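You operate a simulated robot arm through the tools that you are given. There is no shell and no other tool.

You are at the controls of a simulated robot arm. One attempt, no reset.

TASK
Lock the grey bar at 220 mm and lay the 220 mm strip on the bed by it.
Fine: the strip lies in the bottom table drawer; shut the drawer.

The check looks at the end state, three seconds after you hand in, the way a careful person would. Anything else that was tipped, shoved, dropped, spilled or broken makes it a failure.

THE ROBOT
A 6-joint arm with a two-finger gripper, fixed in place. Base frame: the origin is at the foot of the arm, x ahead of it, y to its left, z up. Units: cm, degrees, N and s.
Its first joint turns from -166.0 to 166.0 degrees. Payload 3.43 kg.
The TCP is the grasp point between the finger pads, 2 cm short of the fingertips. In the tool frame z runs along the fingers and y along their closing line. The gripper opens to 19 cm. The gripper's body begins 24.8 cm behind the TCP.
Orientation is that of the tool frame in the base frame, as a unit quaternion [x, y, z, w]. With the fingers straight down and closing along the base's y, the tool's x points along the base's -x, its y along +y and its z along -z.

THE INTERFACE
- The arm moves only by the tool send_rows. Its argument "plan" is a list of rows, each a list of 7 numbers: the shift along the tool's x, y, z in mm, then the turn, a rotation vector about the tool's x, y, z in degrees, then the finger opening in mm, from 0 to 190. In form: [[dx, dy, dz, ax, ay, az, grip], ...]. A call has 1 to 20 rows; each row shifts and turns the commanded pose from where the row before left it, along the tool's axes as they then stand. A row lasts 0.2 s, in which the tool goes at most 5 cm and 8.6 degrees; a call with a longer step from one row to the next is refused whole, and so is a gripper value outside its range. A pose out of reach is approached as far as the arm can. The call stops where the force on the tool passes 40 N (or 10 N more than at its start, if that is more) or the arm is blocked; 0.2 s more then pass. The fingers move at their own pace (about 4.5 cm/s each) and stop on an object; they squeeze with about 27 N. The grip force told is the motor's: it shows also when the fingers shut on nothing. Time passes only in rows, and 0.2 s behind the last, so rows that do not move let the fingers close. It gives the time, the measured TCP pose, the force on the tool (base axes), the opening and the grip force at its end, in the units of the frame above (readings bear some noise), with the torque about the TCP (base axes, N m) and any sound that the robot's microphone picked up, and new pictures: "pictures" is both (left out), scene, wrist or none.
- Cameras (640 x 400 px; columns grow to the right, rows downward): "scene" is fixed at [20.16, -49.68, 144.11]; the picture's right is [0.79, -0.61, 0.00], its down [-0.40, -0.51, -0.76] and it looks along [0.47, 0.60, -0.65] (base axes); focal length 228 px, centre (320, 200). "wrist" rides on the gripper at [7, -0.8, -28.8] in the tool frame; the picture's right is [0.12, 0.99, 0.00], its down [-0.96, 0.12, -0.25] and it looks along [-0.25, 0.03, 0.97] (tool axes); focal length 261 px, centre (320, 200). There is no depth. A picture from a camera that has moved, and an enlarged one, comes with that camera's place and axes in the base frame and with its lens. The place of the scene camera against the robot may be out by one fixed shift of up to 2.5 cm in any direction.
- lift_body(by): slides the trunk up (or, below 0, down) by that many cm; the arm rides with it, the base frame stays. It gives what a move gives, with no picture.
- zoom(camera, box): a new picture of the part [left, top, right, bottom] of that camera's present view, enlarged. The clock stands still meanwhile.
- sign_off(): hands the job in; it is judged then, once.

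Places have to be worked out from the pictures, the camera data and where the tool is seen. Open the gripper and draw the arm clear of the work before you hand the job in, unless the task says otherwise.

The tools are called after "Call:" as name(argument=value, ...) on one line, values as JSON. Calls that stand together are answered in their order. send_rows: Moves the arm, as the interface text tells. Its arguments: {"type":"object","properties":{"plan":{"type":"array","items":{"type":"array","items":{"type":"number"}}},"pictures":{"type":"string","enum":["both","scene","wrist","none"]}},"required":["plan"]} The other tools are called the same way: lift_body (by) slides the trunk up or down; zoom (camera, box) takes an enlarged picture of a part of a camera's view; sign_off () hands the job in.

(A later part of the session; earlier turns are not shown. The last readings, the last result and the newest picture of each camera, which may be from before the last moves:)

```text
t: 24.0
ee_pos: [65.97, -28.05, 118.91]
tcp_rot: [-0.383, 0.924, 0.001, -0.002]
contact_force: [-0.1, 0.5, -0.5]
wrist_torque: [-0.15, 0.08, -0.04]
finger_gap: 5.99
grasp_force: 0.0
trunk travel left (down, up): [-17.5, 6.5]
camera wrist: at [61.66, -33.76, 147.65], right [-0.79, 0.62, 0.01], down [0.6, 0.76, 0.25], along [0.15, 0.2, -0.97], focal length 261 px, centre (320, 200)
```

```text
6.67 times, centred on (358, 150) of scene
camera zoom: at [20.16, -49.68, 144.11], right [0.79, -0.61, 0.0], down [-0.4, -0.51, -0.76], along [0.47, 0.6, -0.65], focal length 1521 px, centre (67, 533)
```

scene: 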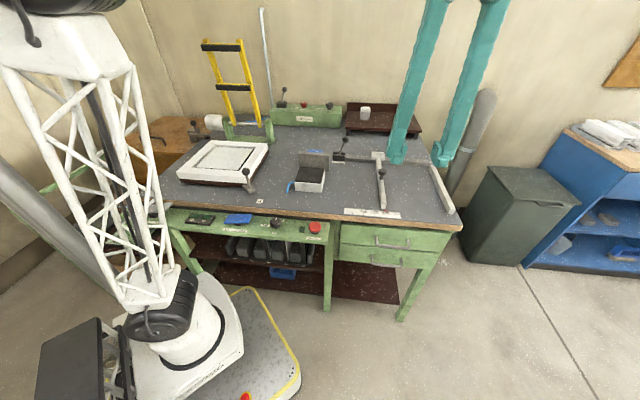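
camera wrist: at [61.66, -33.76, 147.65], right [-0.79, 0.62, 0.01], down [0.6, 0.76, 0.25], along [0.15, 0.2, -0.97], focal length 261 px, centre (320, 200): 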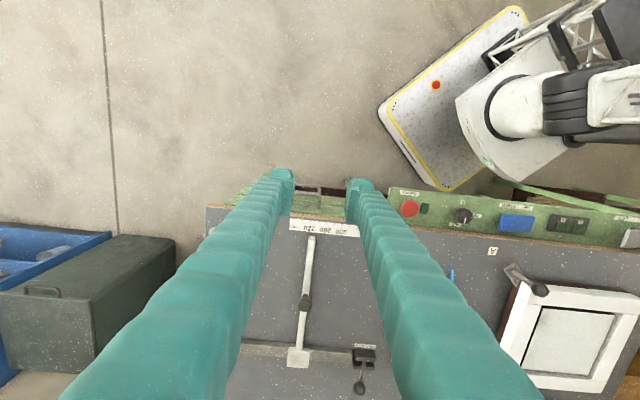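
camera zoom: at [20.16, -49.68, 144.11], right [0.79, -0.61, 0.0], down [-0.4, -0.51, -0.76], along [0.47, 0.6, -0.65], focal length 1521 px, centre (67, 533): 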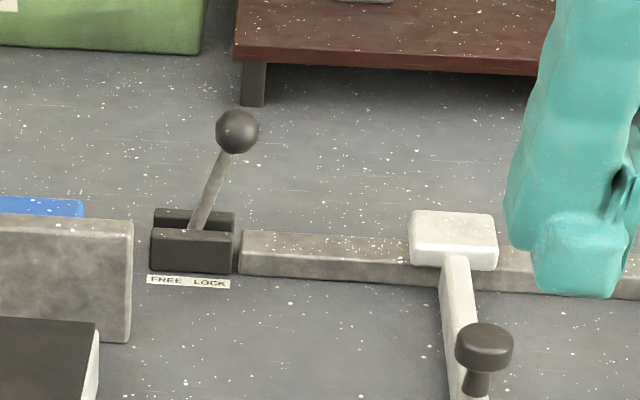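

Bar still at 220 and lever stays at LOCK. Handle of the bottom drawer triangulates to ≈ (76.1, −24.3, 63.6); the top handle sits 12.7 cm above it, so I'll approach pitched 45°. First I rotate the tool in the free space in front.

Call:
send_rows(plan=[[40, 0, 0, 0, 0, 0, 60], [10, 0, 0, 0, 0, 8.2, 60], [0, 0, 0, 0, 0, 8.2, 60], [0, 0, 0, 0, 0, 8.2, 60], [0, 0, 0, 0, 0, 8.2, 60], [0, 0, 0, 0, 0, 8.2, 60], [0, 0, 0, 0, 0, 8.2, 60], [0, 0, 0, 0, 0, 8.2, 60], [0, 0, 0, 0, 0, 8.2, 60], [0, 0, 0, 0, 0, 8.2, 60], [0, 0, 0, 0, 0, 8.2, 60], [0, 0, 0, 0, 0, 8, 60], [0, 0, 0, -7.5, 0, 0, 60], [0, 0, 0, -7.5, 0, 0, 60], [0, 0, 0, -7.5, 0, 0, 60], [0, 0, 0, -7.5, 0, 0, 60], [0, 0, 0, -7.5, 0, 0, 60], [0, 0, 0, -7.5, 0, 0, 60], [0, 0, 0, 0, 0, 0, 60]])

```text
t: 28.0
ee_pos: [62.36, -31.43, 118.87]
tcp_rot: [0.355, 0.853, 0.355, 0.144]
contact_force: [1.4, 0.1, 1.2]
wrist_torque: [0.01, -0.01, -0.01]
finger_gap: 6.01
grasp_force: 0.0
trunk travel left (down, up): [-17.5, 6.5]
camera wrist: at [42.63, -41.41, 138.76], right [0.42, 0.58, 0.7], down [0.61, -0.75, 0.25], along [0.67, 0.33, -0.67], focal length 261 px, centre (320, 200)
```

scene: 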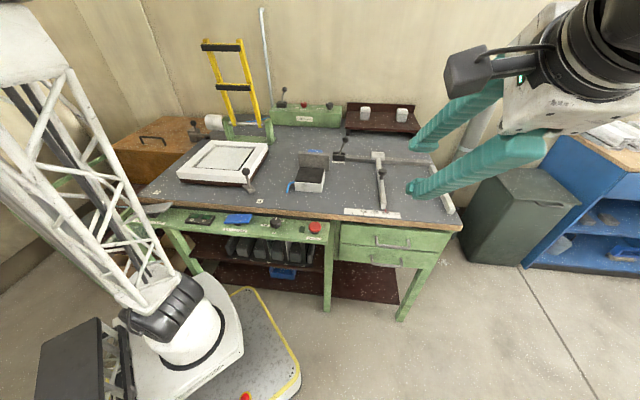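
wrist: 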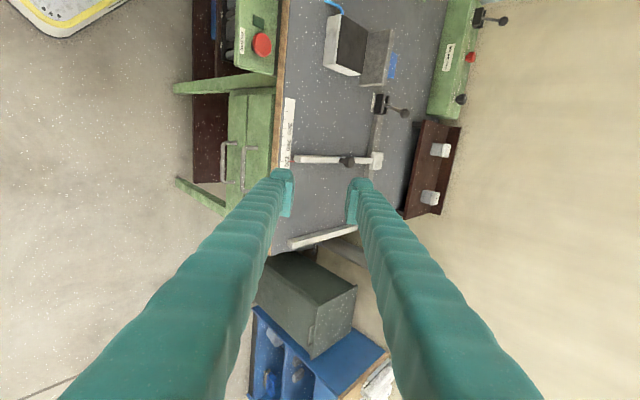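

Tool is pitched 45° toward the drawers. I'll lower to a standoff 20 cm short of the lower handle, at ≈ (66, −34, 78).

Call:
send_rows(plan=[[-5, -28.7, 29.4, 0, 0, 0, 60], [-5, -28.7, 29.4, 0, 0, 0, 60], [-5, -28.7, 29.4, 0, 0, 0, 60], [-5, -28.7, 29.4, 0, 0, 0, 60], [-5, -28.7, 29.4, 0, 0, 0, 60], [-5, -28.7, 29.4, 0, 0, 0, 60], [-5, -28.7, 29.4, 0, 0, 0, 60], [-5, -28.7, 29.4, 0, 0, 0, 60], [-5, -28.7, 29.4, 0, 0, 0, 60], [-5, -28.7, 29.4, 0, 0, 0, 60], [0, 0, 0, 0, 0, 0, 60], [0, 0, 0, 0, 0, 0, 60]])

Call:
zoom(camera="wrist", box=[240, 100, 400, 200])

```text
t: 30.6
ee_pos: [66.03, -34.61, 77.65]
tcp_rot: [0.355, 0.853, 0.353, 0.144]
contact_force: [-0.2, -0.5, -0.2]
wrist_torque: [0.02, -0.01, 0.01]
finger_gap: 6.03
grasp_force: 0.0
trunk travel left (down, up): [-17.5, 6.5]
camera wrist: at [46.29, -44.51, 97.58], right [0.42, 0.58, 0.7], down [0.61, -0.75, 0.25], along [0.67, 0.33, -0.67], focal length 261 px, centre (320, 200)
```

scene: 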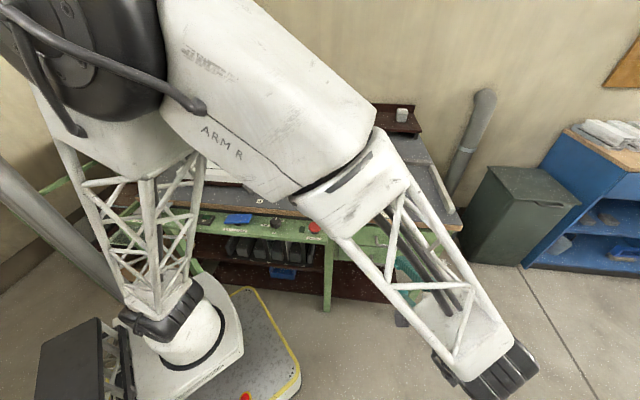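
wrist: 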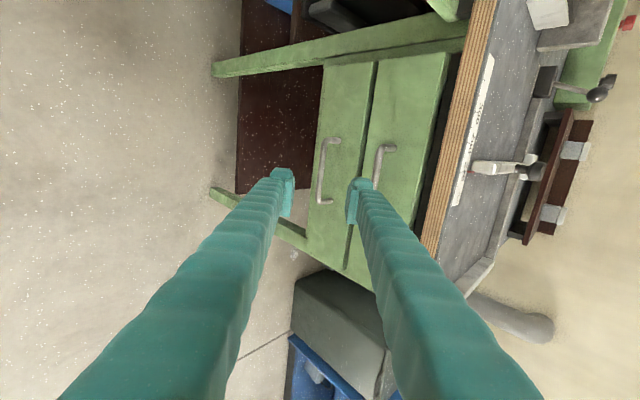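

```text
4.00 times, centred on (320, 150) of wrist
camera zoom: at [46.29, -44.51, 97.58], right [0.42, 0.58, 0.7], down [0.61, -0.75, 0.25], along [0.67, 0.33, -0.67], focal length 1043 px, centre (320, 400)
```

zoom: 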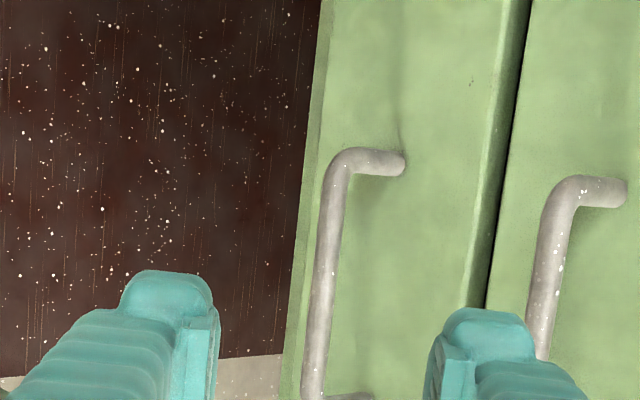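

The lower handle confirms at ≈ (76.2, −24.4, 63.9). At 45° the upper fingertip would hit the drawer front, so I flatten the pitch to about 22°, narrow the opening and come to 12 cm short.

Call:
send_rows(plan=[[0, 0, 0, -7.7, 0, 0, 36], [0, 0, 0, -7.7, 0, 0, 36], [0, 0, 0, -7.6, 0, 0, 36], [0, -25, 22, 0, 0, 0, 36], [0, -25, 22, 0, 0, 0, 36], [0, -25, 22, 0, 0, 0, 36], [0, 0, 0, 0, 0, 0, 36], [0, 0, 0, 0, 0, 0, 36]])

Call:
zoom(camera="wrist", box=[240, 100, 400, 200])

```text
t: 32.4
ee_pos: [68.16, -32.27, 68.33]
tcp_rot: [0.319, 0.766, 0.517, 0.212]
contact_force: [-1.0, -0.6, 0.2]
wrist_torque: [-0.02, 0.0, 0.03]
finger_gap: 3.6
grasp_force: 0.3
trunk travel left (down, up): [-17.5, 6.5]
camera wrist: at [44.2, -46.38, 78.44], right [0.18, 0.34, 0.92], down [0.55, -0.81, 0.19], along [0.82, 0.47, -0.34], focal length 261 px, centre (320, 200)
```

scene: 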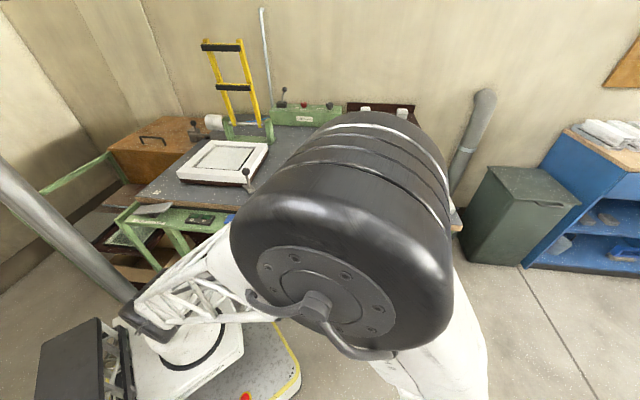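
wrist: 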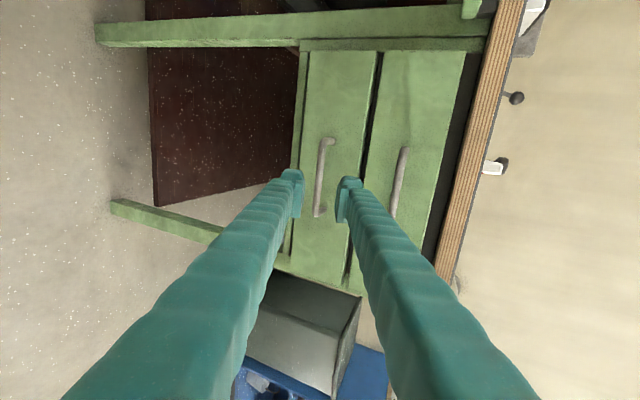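

```text
4.00 times, centred on (320, 150) of wrist
camera zoom: at [44.2, -46.38, 78.44], right [0.18, 0.34, 0.92], down [0.55, -0.81, 0.19], along [0.82, 0.47, -0.34], focal length 1043 px, centre (320, 400)
```

zoom: 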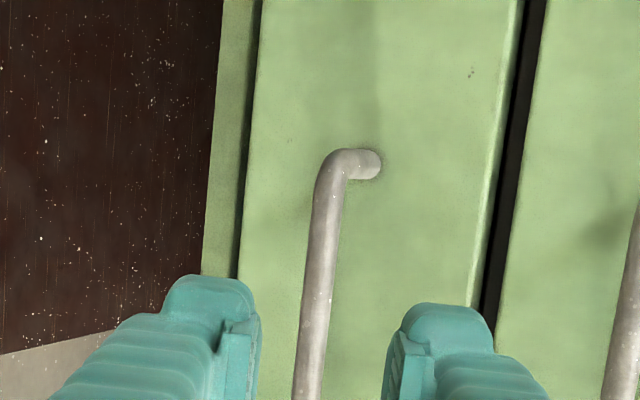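

Fingers straddle the bar well. I'll advance 11.5 cm along the tool axis and close on it.

Call:
send_rows(plan=[[0, 0, 35, 0, 0, 0, 36], [0, 0, 35, 0, 0, 0, 36], [0, 0, 25, 0, 0, 0, 36], [0, 1, 12, 0, 0, 0, 36], [0, 0, 8, 0, 0, 0, 36], [0, 0, 0, 0, 0, 0, 36]], pictures="wrist")

Call:
zoom(camera="wrist", box=[260, 140, 388, 220])

```text
t: 33.8
ee_pos: [76.0, -24.7, 64.04]
tcp_rot: [0.319, 0.766, 0.517, 0.212]
contact_force: [-0.2, -0.2, 0.6]
wrist_torque: [-0.01, 0.01, 0.02]
finger_gap: 3.59
grasp_force: 0.0
trunk travel left (down, up): [-17.5, 6.5]
camera wrist: at [51.83, -38.83, 74.24], right [0.18, 0.34, 0.92], down [0.55, -0.81, 0.19], along [0.82, 0.47, -0.34], focal length 261 px, centre (320, 200)
```

wrist: 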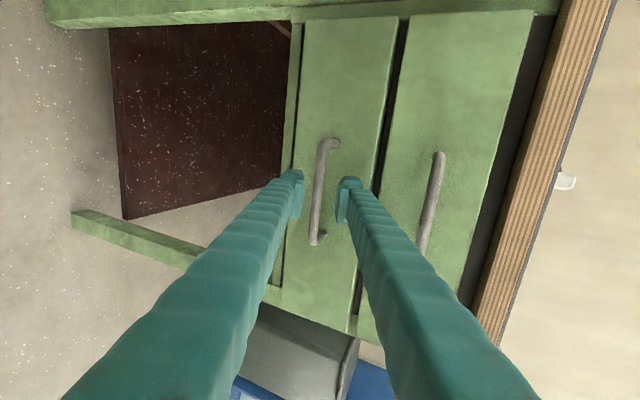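

```text
5.00 times, centred on (324, 180) of wrist
camera zoom: at [51.83, -38.83, 74.24], right [0.18, 0.34, 0.92], down [0.55, -0.81, 0.19], along [0.82, 0.47, -0.34], focal length 1303 px, centre (300, 300)
```

zoom: 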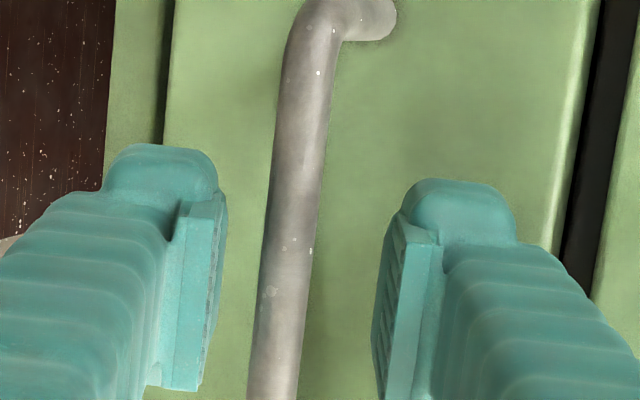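

The bar is centred between the pads at the right depth. Closing on it.

Call:
send_rows(plan=[[0, 0, 0, 0, 0, 0, 0], [0, 0, 0, 0, 0, 0, 0], [0, 0, 0, 0, 0, 0, 0], [0, 0, 0, 0, 0, 0, 0]], pictures="wrist")

```text
t: 34.8
ee_pos: [75.84, -24.74, 63.8]
tcp_rot: [0.321, 0.767, 0.515, 0.211]
contact_force: [1.8, -4.8, -17.5]
wrist_torque: [-0.81, -0.76, 0.14]
finger_gap: 0.96
grasp_force: 43.9
trunk travel left (down, up): [-17.5, 6.5]
stopped in row 4: the force on the tool passed its limit at 42 N (the readings are from after the stop); the commanded pose is now the measured one
camera wrist: at [51.8, -38.89, 74.07], right [0.19, 0.35, 0.92], down [0.55, -0.81, 0.19], along [0.81, 0.47, -0.34], focal length 261 px, centre (320, 200)
```

wrist: 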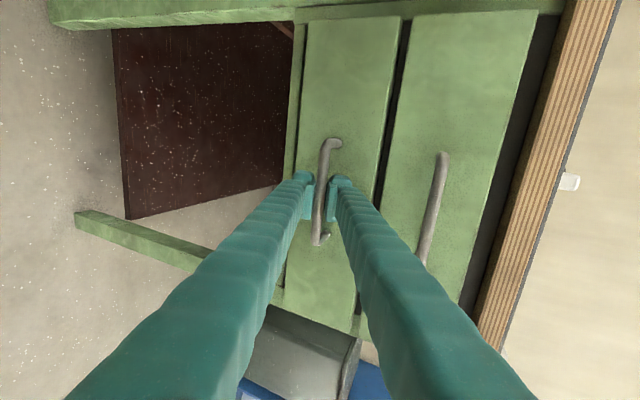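

Gripped (0.96 cm bar). I'll relax the sideways load by 2 mm and pull straight out horizontally, 10 cm first.

Call:
send_rows(plan=[[0, -2, 0, 0, 0, 0, 0], [0, -3.8, -9.2, 0, 0, 0, 0], [0, -5.7, -13.9, 0, 0, 0, 0], [0, -7.6, -18.5, 0, 0, 0, 0], [0, -7.6, -18.5, 0, 0, 0, 0], [0, -7.6, -18.5, 0, 0, 0, 0], [0, -5.7, -13.9, 0, 0, 0, 0], [0, 0, 0, 0, 0, 0, 0]])

```text
t: 36.6
ee_pos: [68.63, -31.93, 63.77]
tcp_rot: [0.32, 0.766, 0.516, 0.211]
contact_force: [13.8, -14.8, 4.3]
wrist_torque: [-0.5, -0.47, 0.17]
finger_gap: 1.0
grasp_force: 43.9
trunk travel left (down, up): [-17.5, 6.5]
camera wrist: at [44.6, -46.03, 74.0], right [0.19, 0.35, 0.92], down [0.55, -0.81, 0.19], along [0.81, 0.47, -0.34], focal length 261 px, centre (320, 200)
```

scene: 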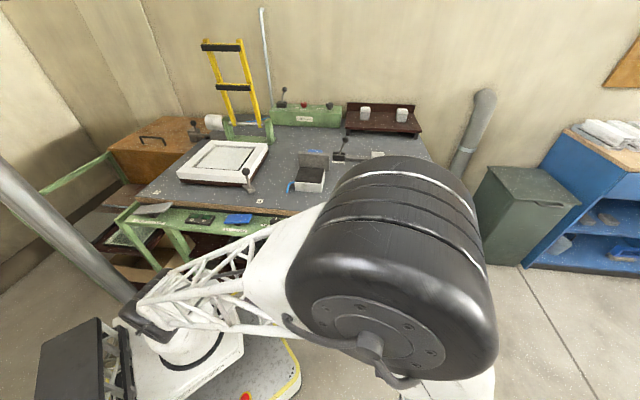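
wrist: 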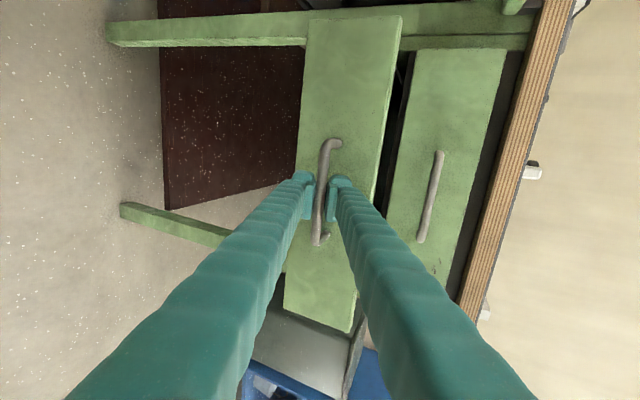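

The drawer slides out. I'll correct a small sideways drift and pull another 12 cm.

Call:
send_rows(plan=[[-1, 0, 0, 0, 0, 0, 0], [-0.1, -5.7, -13.9, 0, 0, 0, 0], [-0.1, -7.6, -18.5, 0, 0, 0, 0], [-0.1, -7.6, -18.5, 0, 0, 0, 0], [-0.1, -7.6, -18.5, 0, 0, 0, 0], [-0.1, -7.6, -18.5, 0, 0, 0, 0], [-0.1, -7.6, -18.5, 0, 0, 0, 0], [0, 0, 0, 0, 0, 0, 0]])

```text
t: 38.4
ee_pos: [60.52, -40.03, 63.77]
tcp_rot: [0.319, 0.766, 0.516, 0.211]
contact_force: [-10.3, 9.3, 13.2]
wrist_torque: [0.17, 0.1, 0.13]
finger_gap: 0.99
grasp_force: 43.5
trunk travel left (down, up): [-17.5, 6.5]
camera wrist: at [36.53, -54.19, 73.97], right [0.19, 0.35, 0.92], down [0.55, -0.81, 0.19], along [0.81, 0.47, -0.34], focal length 261 px, centre (320, 200)
```

scene: 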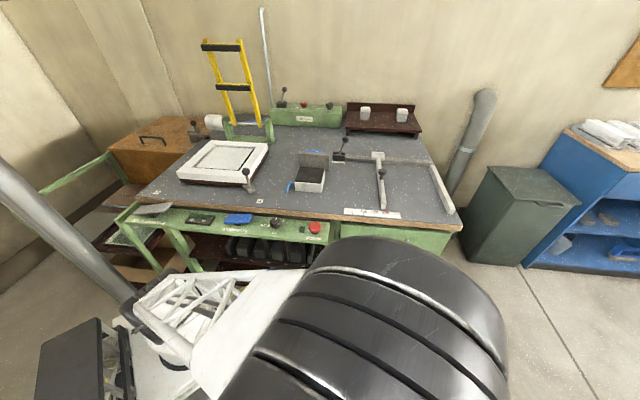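
wrist: 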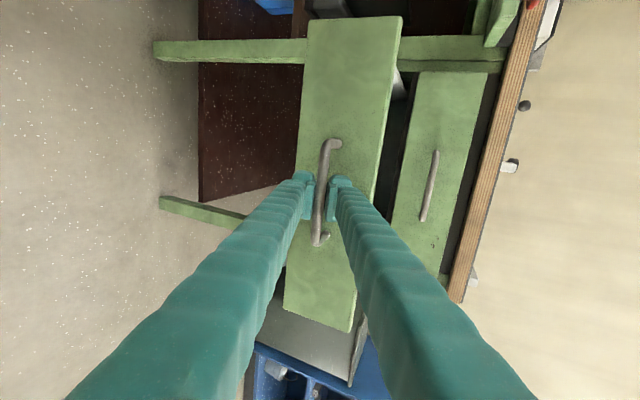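

Opened about 22 cm. I'll pull a bit more (up to 6 cm) for better access, stopping if it resists.

Call:
send_rows(plan=[[0.5, -3.8, -9.2, 0, 0, 0, 0], [-0.1, -5.7, -13.9, 0, 0, 0, 0], [-0.1, -5.7, -13.9, 0, 0, 0, 0], [-0.1, -5.7, -13.9, 0, 0, 0, 0], [0, 0, 0, 0, 0, 0, 0]], pictures="wrist")

```text
t: 39.6
ee_pos: [56.55, -44.0, 63.79]
tcp_rot: [0.318, 0.767, 0.516, 0.212]
contact_force: [-18.6, 14.0, 12.4]
wrist_torque: [0.26, 0.12, 0.47]
finger_gap: 0.97
grasp_force: 43.4
trunk travel left (down, up): [-17.5, 6.5]
camera wrist: at [32.57, -58.11, 73.98], right [0.19, 0.35, 0.92], down [0.55, -0.81, 0.19], along [0.81, 0.47, -0.34], focal length 261 px, centre (320, 200)
```

wrist: 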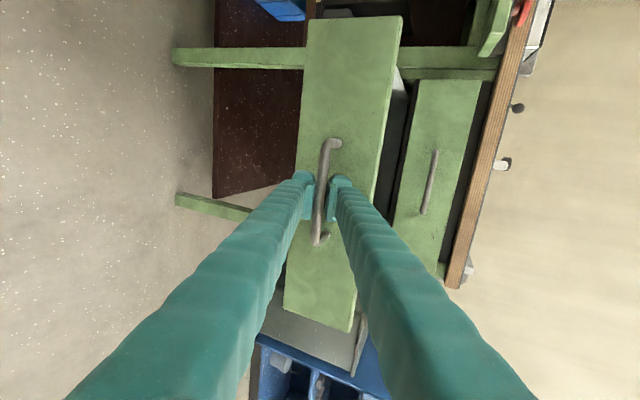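

About 27 cm open. I'll release, back straight off the handle, and rise.

Call:
send_rows(plan=[[0, 0, 0, 0, 0, 0, 36], [0, 0, 0, 0, 0, 0, 36], [0, 0, 0, 0, 0, 0, 36], [0, 0, -20, 0, 0, 0, 36], [0, 0, -40, 0, 0, 0, 36], [0, 0, -40, 0, 0, 0, 36], [0, 0, -20, 0, 0, 0, 36], [0, 37, -15, 0, 0, 0, 36], [0, 37, -15, 0, 0, 0, 36], [0, 37, -15, 0, 0, 0, 36], [0, 37, -15, 0, 0, 0, 36], [0, 37, -15, 0, 0, 0, 36], [0, 37, -15, 0, 0, 0, 36], [0, 37, -15, 0, 0, 0, 36], [0, 37, -15, 0, 0, 0, 36], [0, 37, -15, 0, 0, 0, 36], [0, 37, -15, 0, 0, 0, 36]], pictures="wrist")

```text
t: 43.2
ee_pos: [49.18, -51.82, 108.16]
tcp_rot: [0.32, 0.766, 0.516, 0.211]
contact_force: [-0.1, -0.4, 0.0]
wrist_torque: [0.12, -0.05, 0.07]
finger_gap: 3.59
grasp_force: 0.0
trunk travel left (down, up): [-17.5, 6.5]
camera wrist: at [25.16, -66.05, 118.44], right [0.19, 0.34, 0.92], down [0.55, -0.81, 0.19], along [0.81, 0.47, -0.34], focal length 261 px, centre (320, 200)
```

wrist: 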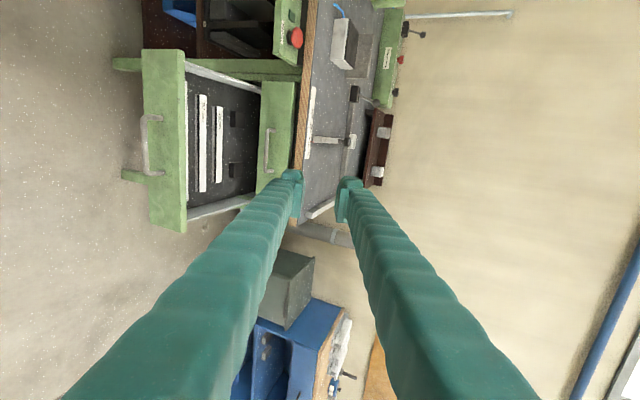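

The drawer interior is visible: two light strips lying along the rail direction, plus slots. I'll zoom in on it.

Call:
zoom(camera="wrist", box=[130, 40, 290, 240])

Call:
zoom(camera="wrist", box=[170, 60, 266, 220])

```text
2.00 times, centred on (210, 140) of wrist
camera zoom: at [25.16, -66.05, 118.44], right [0.19, 0.34, 0.92], down [0.55, -0.81, 0.19], along [0.81, 0.47, -0.34], focal length 521 px, centre (540, 320)
```

zoom: 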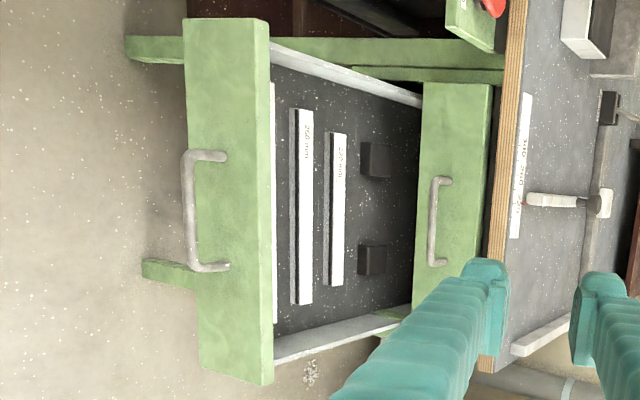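

```text
2.50 times, centred on (218, 140) of wrist
camera zoom: at [25.16, -66.05, 118.44], right [0.19, 0.34, 0.92], down [0.55, -0.81, 0.19], along [0.81, 0.47, -0.34], focal length 652 px, centre (575, 350)
```

zoom: 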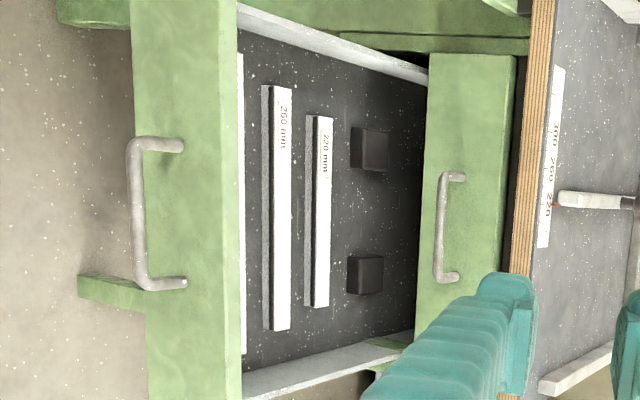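

The labels read "260 mm" and "220 mm"; the 220 strip is the rearmost, ~20 cm behind the drawer front and still under the upper handle's zone. I'll pull the drawer further by gripping its front panel from above; first turn the tool vertical and view from above.

Call:
send_rows(plan=[[0, 0, 0, 8.5, 0, 0, 80], [0, 0, 0, 8.5, 0, 0, 80], [0, 0, 0, 8.5, 0, 0, 80], [0, 0, 0, 8.5, 0, 0, 80], [0, 0, 0, 8.5, 0, 0, 80], [0, 0, 0, 8.5, 0, 0, 80], [0, 0, 0, 8.5, 0, 0, 80], [0, 0, 0, 8.5, 0, 0, 80], [0, 40, 0, 0, 0, 0, 80], [0, 40, 0, 0, 0, 0, 80], [0, 40, 0, 0, 0, 0, 80], [0, 40, 0, 0, 0, 0, 80], [0, 0, 0, 0, 0, 0, 80], [0, 0, 0, 0, 0, 0, 80]])

Call:
zoom(camera="wrist", box=[220, 60, 420, 260])

```text
t: 46.2
ee_pos: [60.58, -40.41, 108.2]
tcp_rot: [0.383, 0.924, -0.001, -0.004]
contact_force: [0.1, -0.4, -0.3]
wrist_torque: [0.0, 0.01, 0.05]
finger_gap: 8.02
grasp_force: 0.1
trunk travel left (down, up): [-17.5, 6.5]
camera wrist: at [55.23, -36.15, 137.08], right [0.62, 0.79, 0.0], down [0.76, -0.6, 0.24], along [0.19, -0.15, -0.97], focal length 261 px, centre (320, 200)
```

scene: 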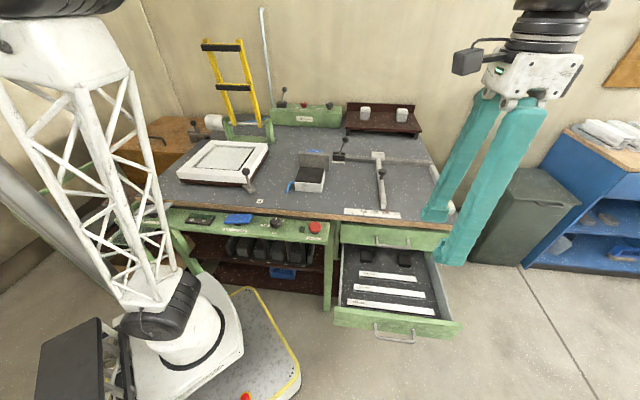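
wrist: 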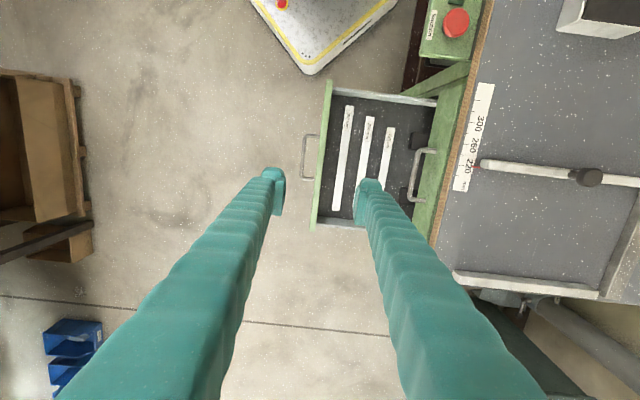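

```text
2.00 times, centred on (320, 160) of wrist
camera zoom: at [55.23, -36.15, 137.08], right [0.62, 0.79, 0.0], down [0.76, -0.6, 0.24], along [0.19, -0.15, -0.97], focal length 521 px, centre (320, 280)
```

zoom: 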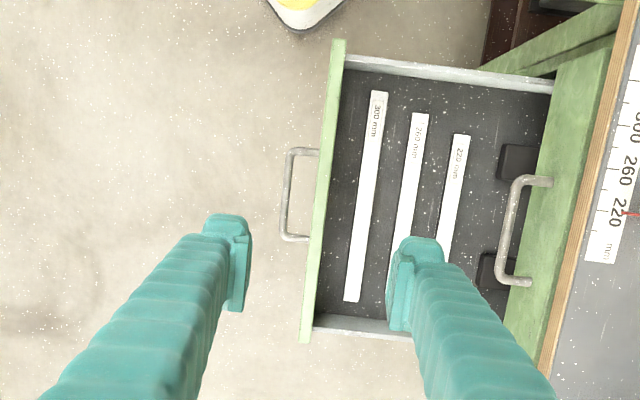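

Now the scene camera sees the open drawer too; I'll zoom on it to locate the strips and the panel.

Call:
zoom(camera="scene", box=[325, 225, 469, 345])

Call:
zoom(camera="wrist", box=[290, 70, 450, 240])

```text
3.33 times, centred on (397, 285) of scene
camera zoom: at [20.16, -49.68, 144.11], right [0.79, -0.61, 0.0], down [-0.4, -0.51, -0.76], along [0.47, 0.6, -0.65], focal length 760 px, centre (63, -83)
```

zoom: 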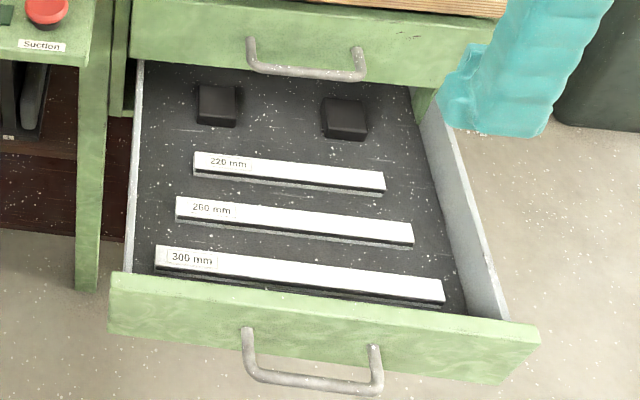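

```text
2.35 times, centred on (370, 155) of wrist
camera zoom: at [55.23, -36.15, 137.08], right [0.62, 0.79, 0.0], down [0.76, -0.6, 0.24], along [0.19, -0.15, -0.97], focal length 613 px, centre (202, 306)
```

zoom: 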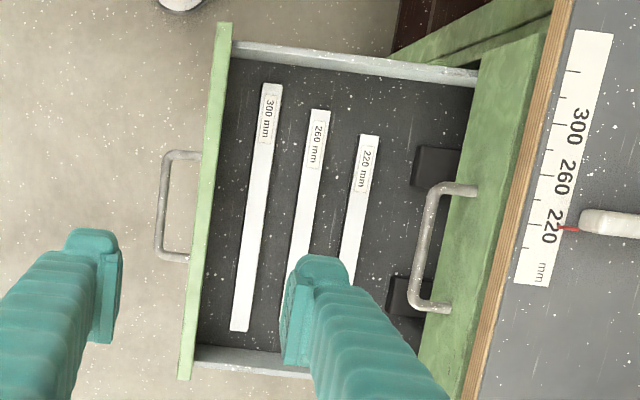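

The drawer front panel's top edge is at d ≈ 13.6 cm, z ≈ 70, right below the tool; the 220 strip is at about (74, −27, 61). I'll descend straddling the panel edge.

Call:
send_rows(plan=[[-2, -0.6, 45, 0, 0, 0, 80], [0, 0, 45, 0, 0, 0, 80], [0, 0, 45, 0, 0, 0, 80], [0, 0, 45, 0, 0, 0, 70], [0, 0, 45, 0, 0, 0, 60], [0, 0, 45, 0, 0, 0, 60], [0, 0, 45, 0, 0, 0, 60], [0, 0, 20, 0, 0, 0, 60], [0, 0, 0, 0, 0, 0, 60], [0, 0, 0, 0, 0, 0, 60]])

Call:
zoom(camera="scene", box=[325, 225, 469, 345])

```text
t: 48.4
ee_pos: [60.25, -40.59, 74.51]
tcp_rot: [0.383, 0.924, -0.002, -0.004]
contact_force: [0.1, -0.2, 0.4]
wrist_torque: [0.02, 0.0, 0.01]
finger_gap: 6.01
grasp_force: 0.0
trunk travel left (down, up): [-17.5, 6.5]
camera wrist: at [55.05, -36.38, 103.46], right [0.62, 0.79, 0.0], down [0.76, -0.6, 0.24], along [0.19, -0.15, -0.97], focal length 261 px, centre (320, 200)
```

scene: 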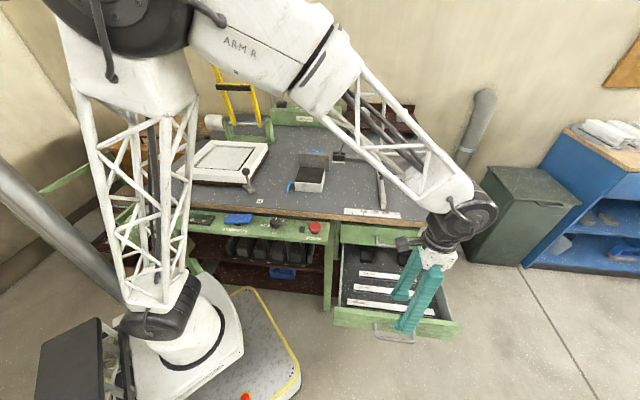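
wrist: 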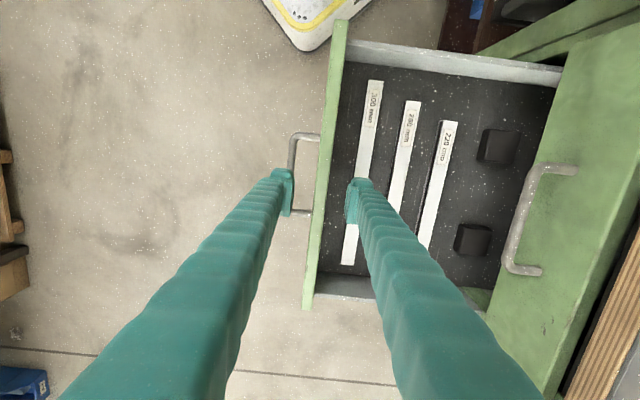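

```text
3.33 times, centred on (397, 285) of scene
camera zoom: at [20.16, -49.68, 144.11], right [0.79, -0.61, 0.0], down [-0.4, -0.51, -0.76], along [0.47, 0.6, -0.65], focal length 760 px, centre (63, -83)
```

zoom: 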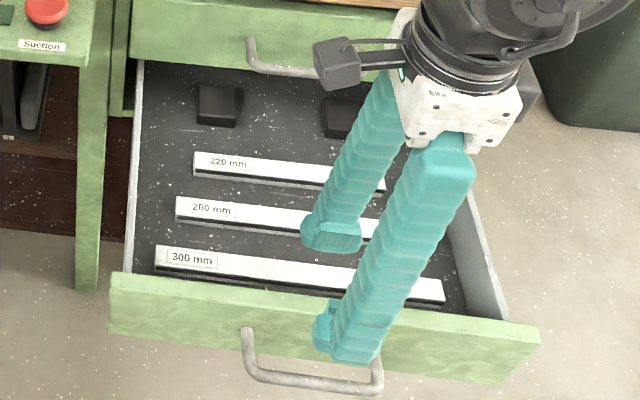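

The panel edge runs centred between the fingers. I'll go down 6 cm and grip it.

Call:
send_rows(plan=[[0, 0, 30, 0, 0, 0, 60], [0, 0, 20, 0, 0, 0, 60], [0, 0, 10, 0, 0, 0, 60], [0, 0, 0, 0, 0, 0, 10], [0, 0, 0, 0, 0, 0, 10], [0, 0, 0, 0, 0, 0, 10], [0, 0, 0, 0, 0, 0, 10]])

```text
t: 50.0
ee_pos: [60.26, -40.7, 68.63]
tcp_rot: [0.383, 0.924, 0.0, -0.004]
contact_force: [2.0, 1.4, -3.3]
wrist_torque: [-0.07, -0.07, 0.02]
finger_gap: 1.69
grasp_force: 41.0
trunk travel left (down, up): [-17.5, 6.5]
camera wrist: at [54.97, -36.38, 97.44], right [0.62, 0.79, 0.0], down [0.76, -0.6, 0.24], along [0.19, -0.15, -0.97], focal length 261 px, centre (320, 200)
```

scene: 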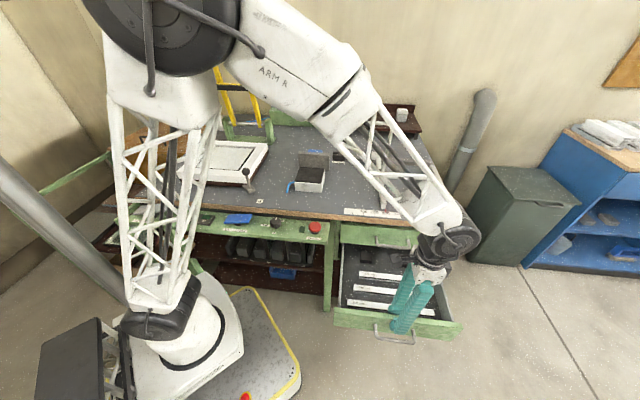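
wrist: 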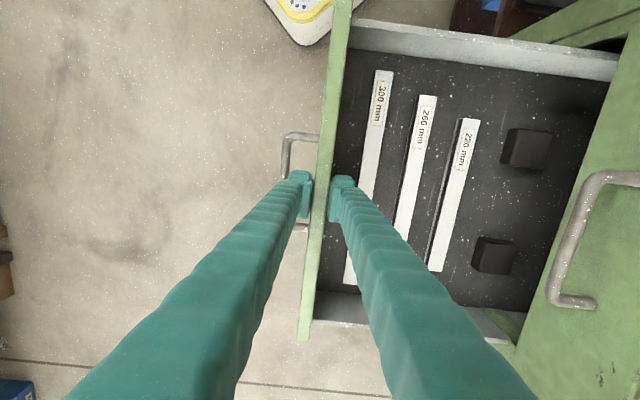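

Panel gripped (1.7 cm thick). Pulling the drawer out another 8 cm.

Call:
send_rows(plan=[[0, -10, 0, 0, 0, 0, 10], [-0.1, -15, 0, 0, 0, 0, 10], [-0.1, -15, 0, 0, 0, 0, 10], [-0.1, -15, 0, 0, 0, 0, 10], [-0.1, -15, 0, 0, 0, 0, 10], [-0.1, -10, 0, 0, 0, 0, 10], [0, 0, 0, 0, 0, 0, 10]])

```text
t: 51.6
ee_pos: [54.59, -46.48, 68.59]
tcp_rot: [0.383, 0.924, -0.001, -0.004]
contact_force: [0.0, -1.0, -21.4]
wrist_torque: [0.04, 0.06, 0.06]
finger_gap: 1.71
grasp_force: 45.4
trunk travel left (down, up): [-17.5, 6.5]
camera wrist: at [49.26, -42.12, 97.45], right [0.62, 0.79, 0.0], down [0.76, -0.6, 0.24], along [0.19, -0.15, -0.97], focal length 261 px, centre (320, 200)
```

scene: 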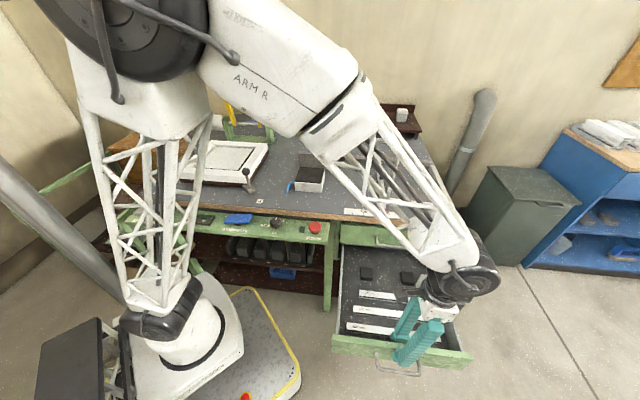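
wrist: 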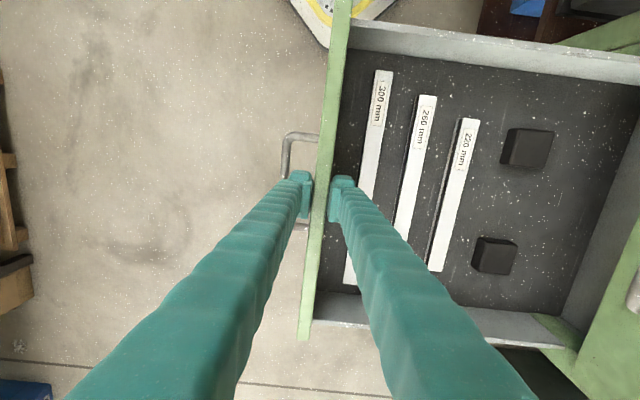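

Drawer is open ~35 cm and the strip is well clear of the upper handle. I'll release the panel and measure the strip from here.

Call:
send_rows(plan=[[0, 0, 0, 0, 0, 0, 50], [0, 0, 0, 0, 0, 0, 50], [0, 0, -20, 0, 0, 0, 50], [0, 0, -40, 0, 0, 0, 50], [0, 0, -40, 0, 0, 0, 50], [0, 0, -40, 0, 0, 0, 50], [0, 0, -40, 0, 0, 0, 50], [0, 0, 0, 0, 0, 0, 50], [0, 0, 0, 0, 0, 0, 50]])

Call:
zoom(camera="wrist", box=[320, 70, 480, 240])

Call:
zoom(camera="scene", box=[325, 240, 469, 360])

```text
t: 53.6
ee_pos: [54.77, -46.54, 86.83]
tcp_rot: [0.383, 0.924, -0.002, -0.003]
contact_force: [-0.3, 0.3, 0.4]
wrist_torque: [0.02, -0.02, -0.01]
finger_gap: 4.99
grasp_force: 0.0
trunk travel left (down, up): [-17.5, 6.5]
camera wrist: at [49.41, -42.07, 115.51], right [0.62, 0.79, 0.0], down [0.76, -0.6, 0.24], along [0.19, -0.15, -0.97], focal length 261 px, centre (320, 200)
```

scene: 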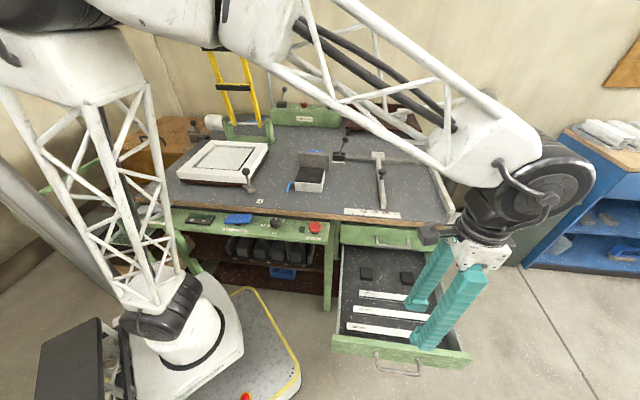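
wrist: 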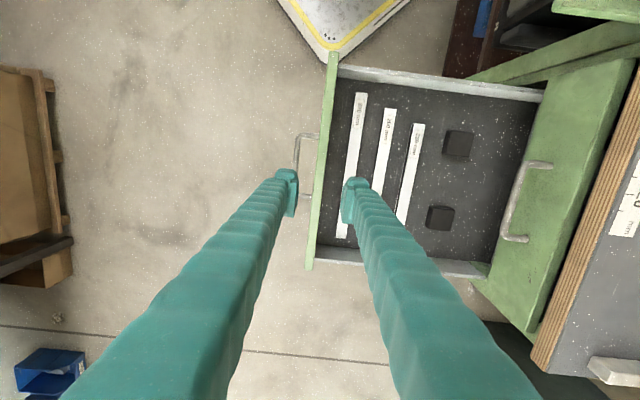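

```text
2.35 times, centred on (400, 155) of wrist
camera zoom: at [49.41, -42.07, 115.51], right [0.62, 0.79, 0.0], down [0.76, -0.6, 0.24], along [0.19, -0.15, -0.97], focal length 613 px, centre (132, 306)
```

zoom: 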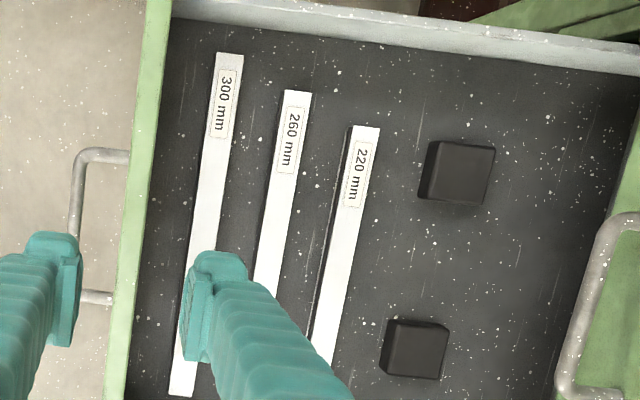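

```text
3.33 times, centred on (397, 300) of scene
camera zoom: at [20.16, -49.68, 144.11], right [0.79, -0.61, 0.0], down [-0.4, -0.51, -0.76], along [0.47, 0.6, -0.65], focal length 760 px, centre (63, -133)
```

zoom: 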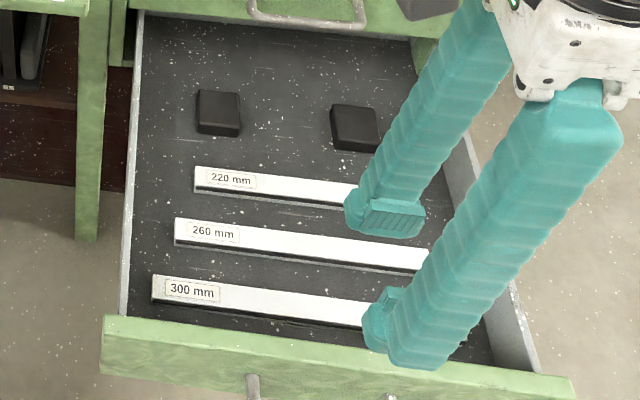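

Label "220 mm" is the rear strip, centred at ≈ (67.8, −33.1), top ≈ 62 cm high, with 6 cm spacing to the 260 strip. I'll move above it with a 38 mm opening and check alignment.

Call:
send_rows(plan=[[0.6, 37.4, 0, 0, 0, 0, 38], [0.6, 37.4, 0, 0, 0, 0, 38], [0.6, 37.4, 0, 0, 0, 0, 38], [0.6, 37.4, 0, 0, 0, 0, 38], [0.6, 37.4, 0, 0, 0, 0, 38], [0, 0, 30, 0, 0, 0, 38], [0, 0, 30, 0, 0, 0, 38], [0, 0, 30, 0, 0, 0, 38], [0, 0, 20, 0, 0, 0, 38], [0, 0, 0, 0, 0, 0, 38], [0, 0, 0, 0, 0, 0, 38]])

Call:
zoom(camera="wrist", box=[240, 120, 400, 220])

Call:
zoom(camera="scene", box=[325, 240, 469, 330])

```text
t: 56.0
ee_pos: [67.66, -32.87, 75.56]
tcp_rot: [0.382, 0.924, -0.002, -0.005]
contact_force: [0.1, -0.1, 0.2]
wrist_torque: [-0.03, -0.01, -0.02]
finger_gap: 3.82
grasp_force: 0.1
trunk travel left (down, up): [-17.5, 6.5]
camera wrist: at [62.36, -28.65, 104.41], right [0.62, 0.79, 0.0], down [0.76, -0.6, 0.24], along [0.19, -0.15, -0.97], focal length 261 px, centre (320, 200)
```

scene: 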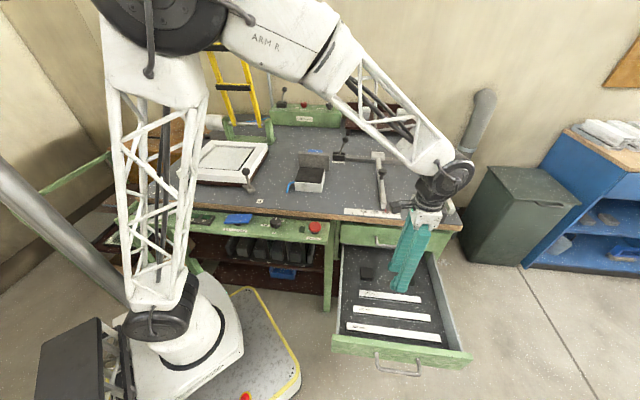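
wrist: 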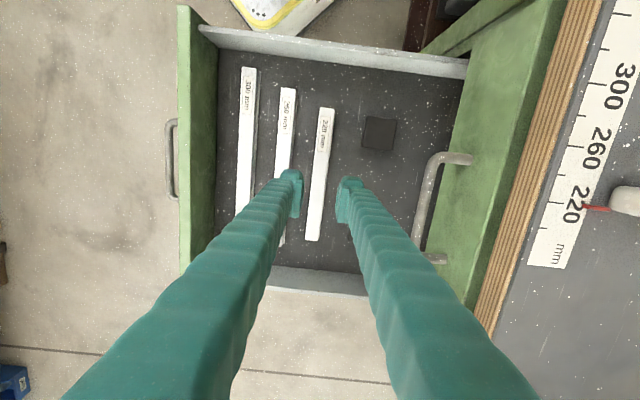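

```text
4.00 times, centred on (320, 170) of wrist
camera zoom: at [62.36, -28.65, 104.41], right [0.62, 0.79, 0.0], down [0.76, -0.6, 0.24], along [0.19, -0.15, -0.97], focal length 1043 px, centre (320, 320)
```

zoom: 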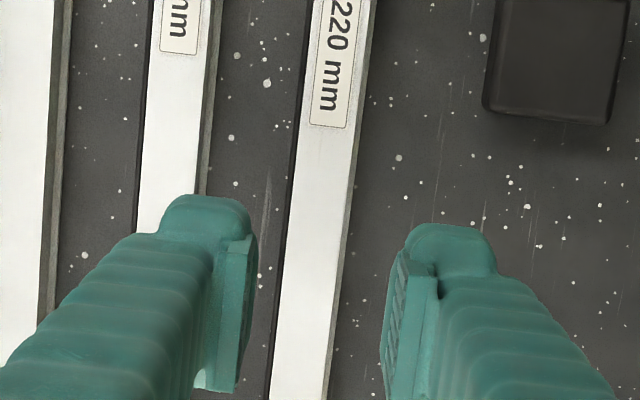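

```text
4.44 times, centred on (397, 285) of scene
camera zoom: at [20.16, -49.68, 144.11], right [0.79, -0.61, 0.0], down [-0.4, -0.51, -0.76], along [0.47, 0.6, -0.65], focal length 1014 px, centre (-22, -178)
```

zoom: 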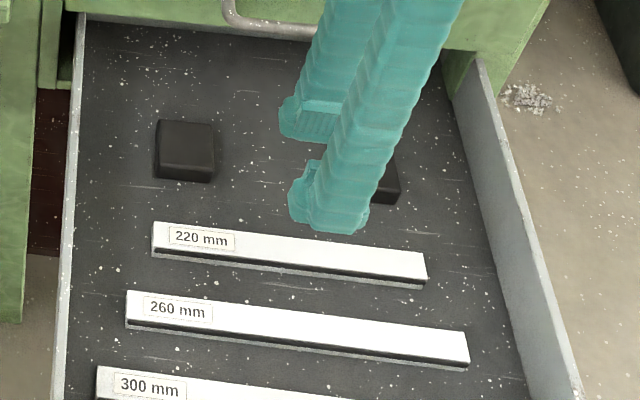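

Strip centre is at ≈ (67.0, −33.0). I'll shift 4–5 mm, level the slight tool tilt, and descend to just about the strip's top.

Call:
send_rows(plan=[[4, -4.5, 0, -0.43, -0.44, 0, 38], [0, 0, 30, 0, 0, 0, 38], [0, 0, 30, 0, 0, 0, 38], [0, 0, 25, 0, 0, 0, 38], [0, 0, 20, 0, 0, 0, 38], [0, 0, 0, 0, 0, 0, 38], [0, 0, 0, 0, 0, 0, 38]])

Call:
zoom(camera="wrist", box=[240, 120, 400, 220])

Call:
zoom(camera="scene", box=[335, 260, 463, 340])

```text
t: 57.6
ee_pos: [67.18, -32.93, 65.1]
tcp_rot: [0.382, 0.924, 0.0, 0.001]
contact_force: [-0.3, -0.5, -0.3]
wrist_torque: [0.01, -0.02, 0.01]
finger_gap: 3.8
grasp_force: 0.1
trunk travel left (down, up): [-17.5, 6.5]
camera wrist: at [61.53, -28.65, 93.87], right [0.62, 0.79, 0.0], down [0.76, -0.6, 0.25], along [0.2, -0.15, -0.97], focal length 261 px, centre (320, 200)
```

scene: 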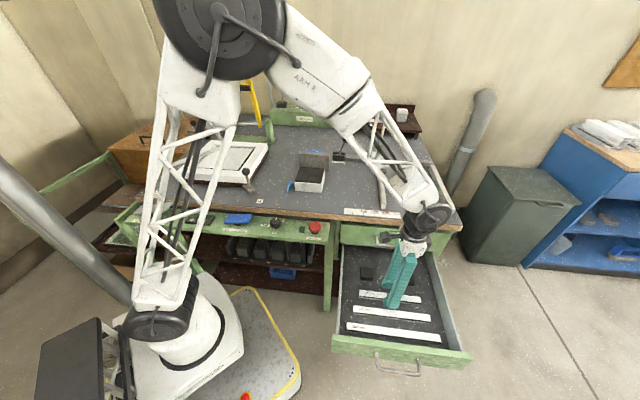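
wrist: 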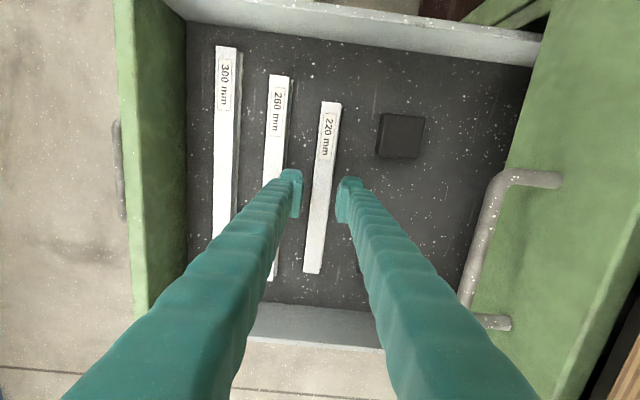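

```text
4.00 times, centred on (320, 170) of wrist
camera zoom: at [61.53, -28.65, 93.87], right [0.62, 0.79, 0.0], down [0.76, -0.6, 0.25], along [0.2, -0.15, -0.97], focal length 1043 px, centre (320, 320)
```

zoom: 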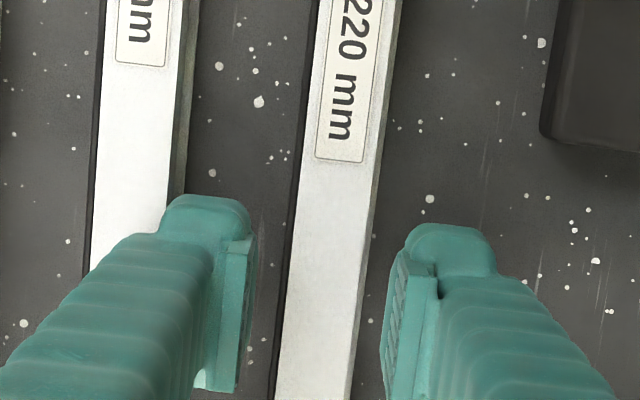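

```text
5.00 times, centred on (399, 300) of scene
camera zoom: at [20.16, -49.68, 144.11], right [0.79, -0.61, 0.0], down [-0.4, -0.51, -0.76], along [0.47, 0.6, -0.65], focal length 1141 px, centre (-75, -300)
```

zoom: 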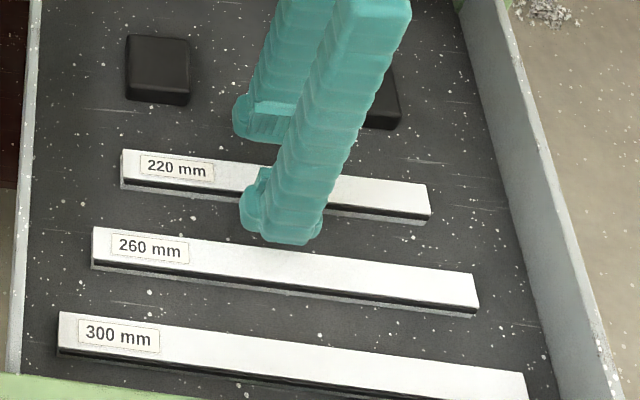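

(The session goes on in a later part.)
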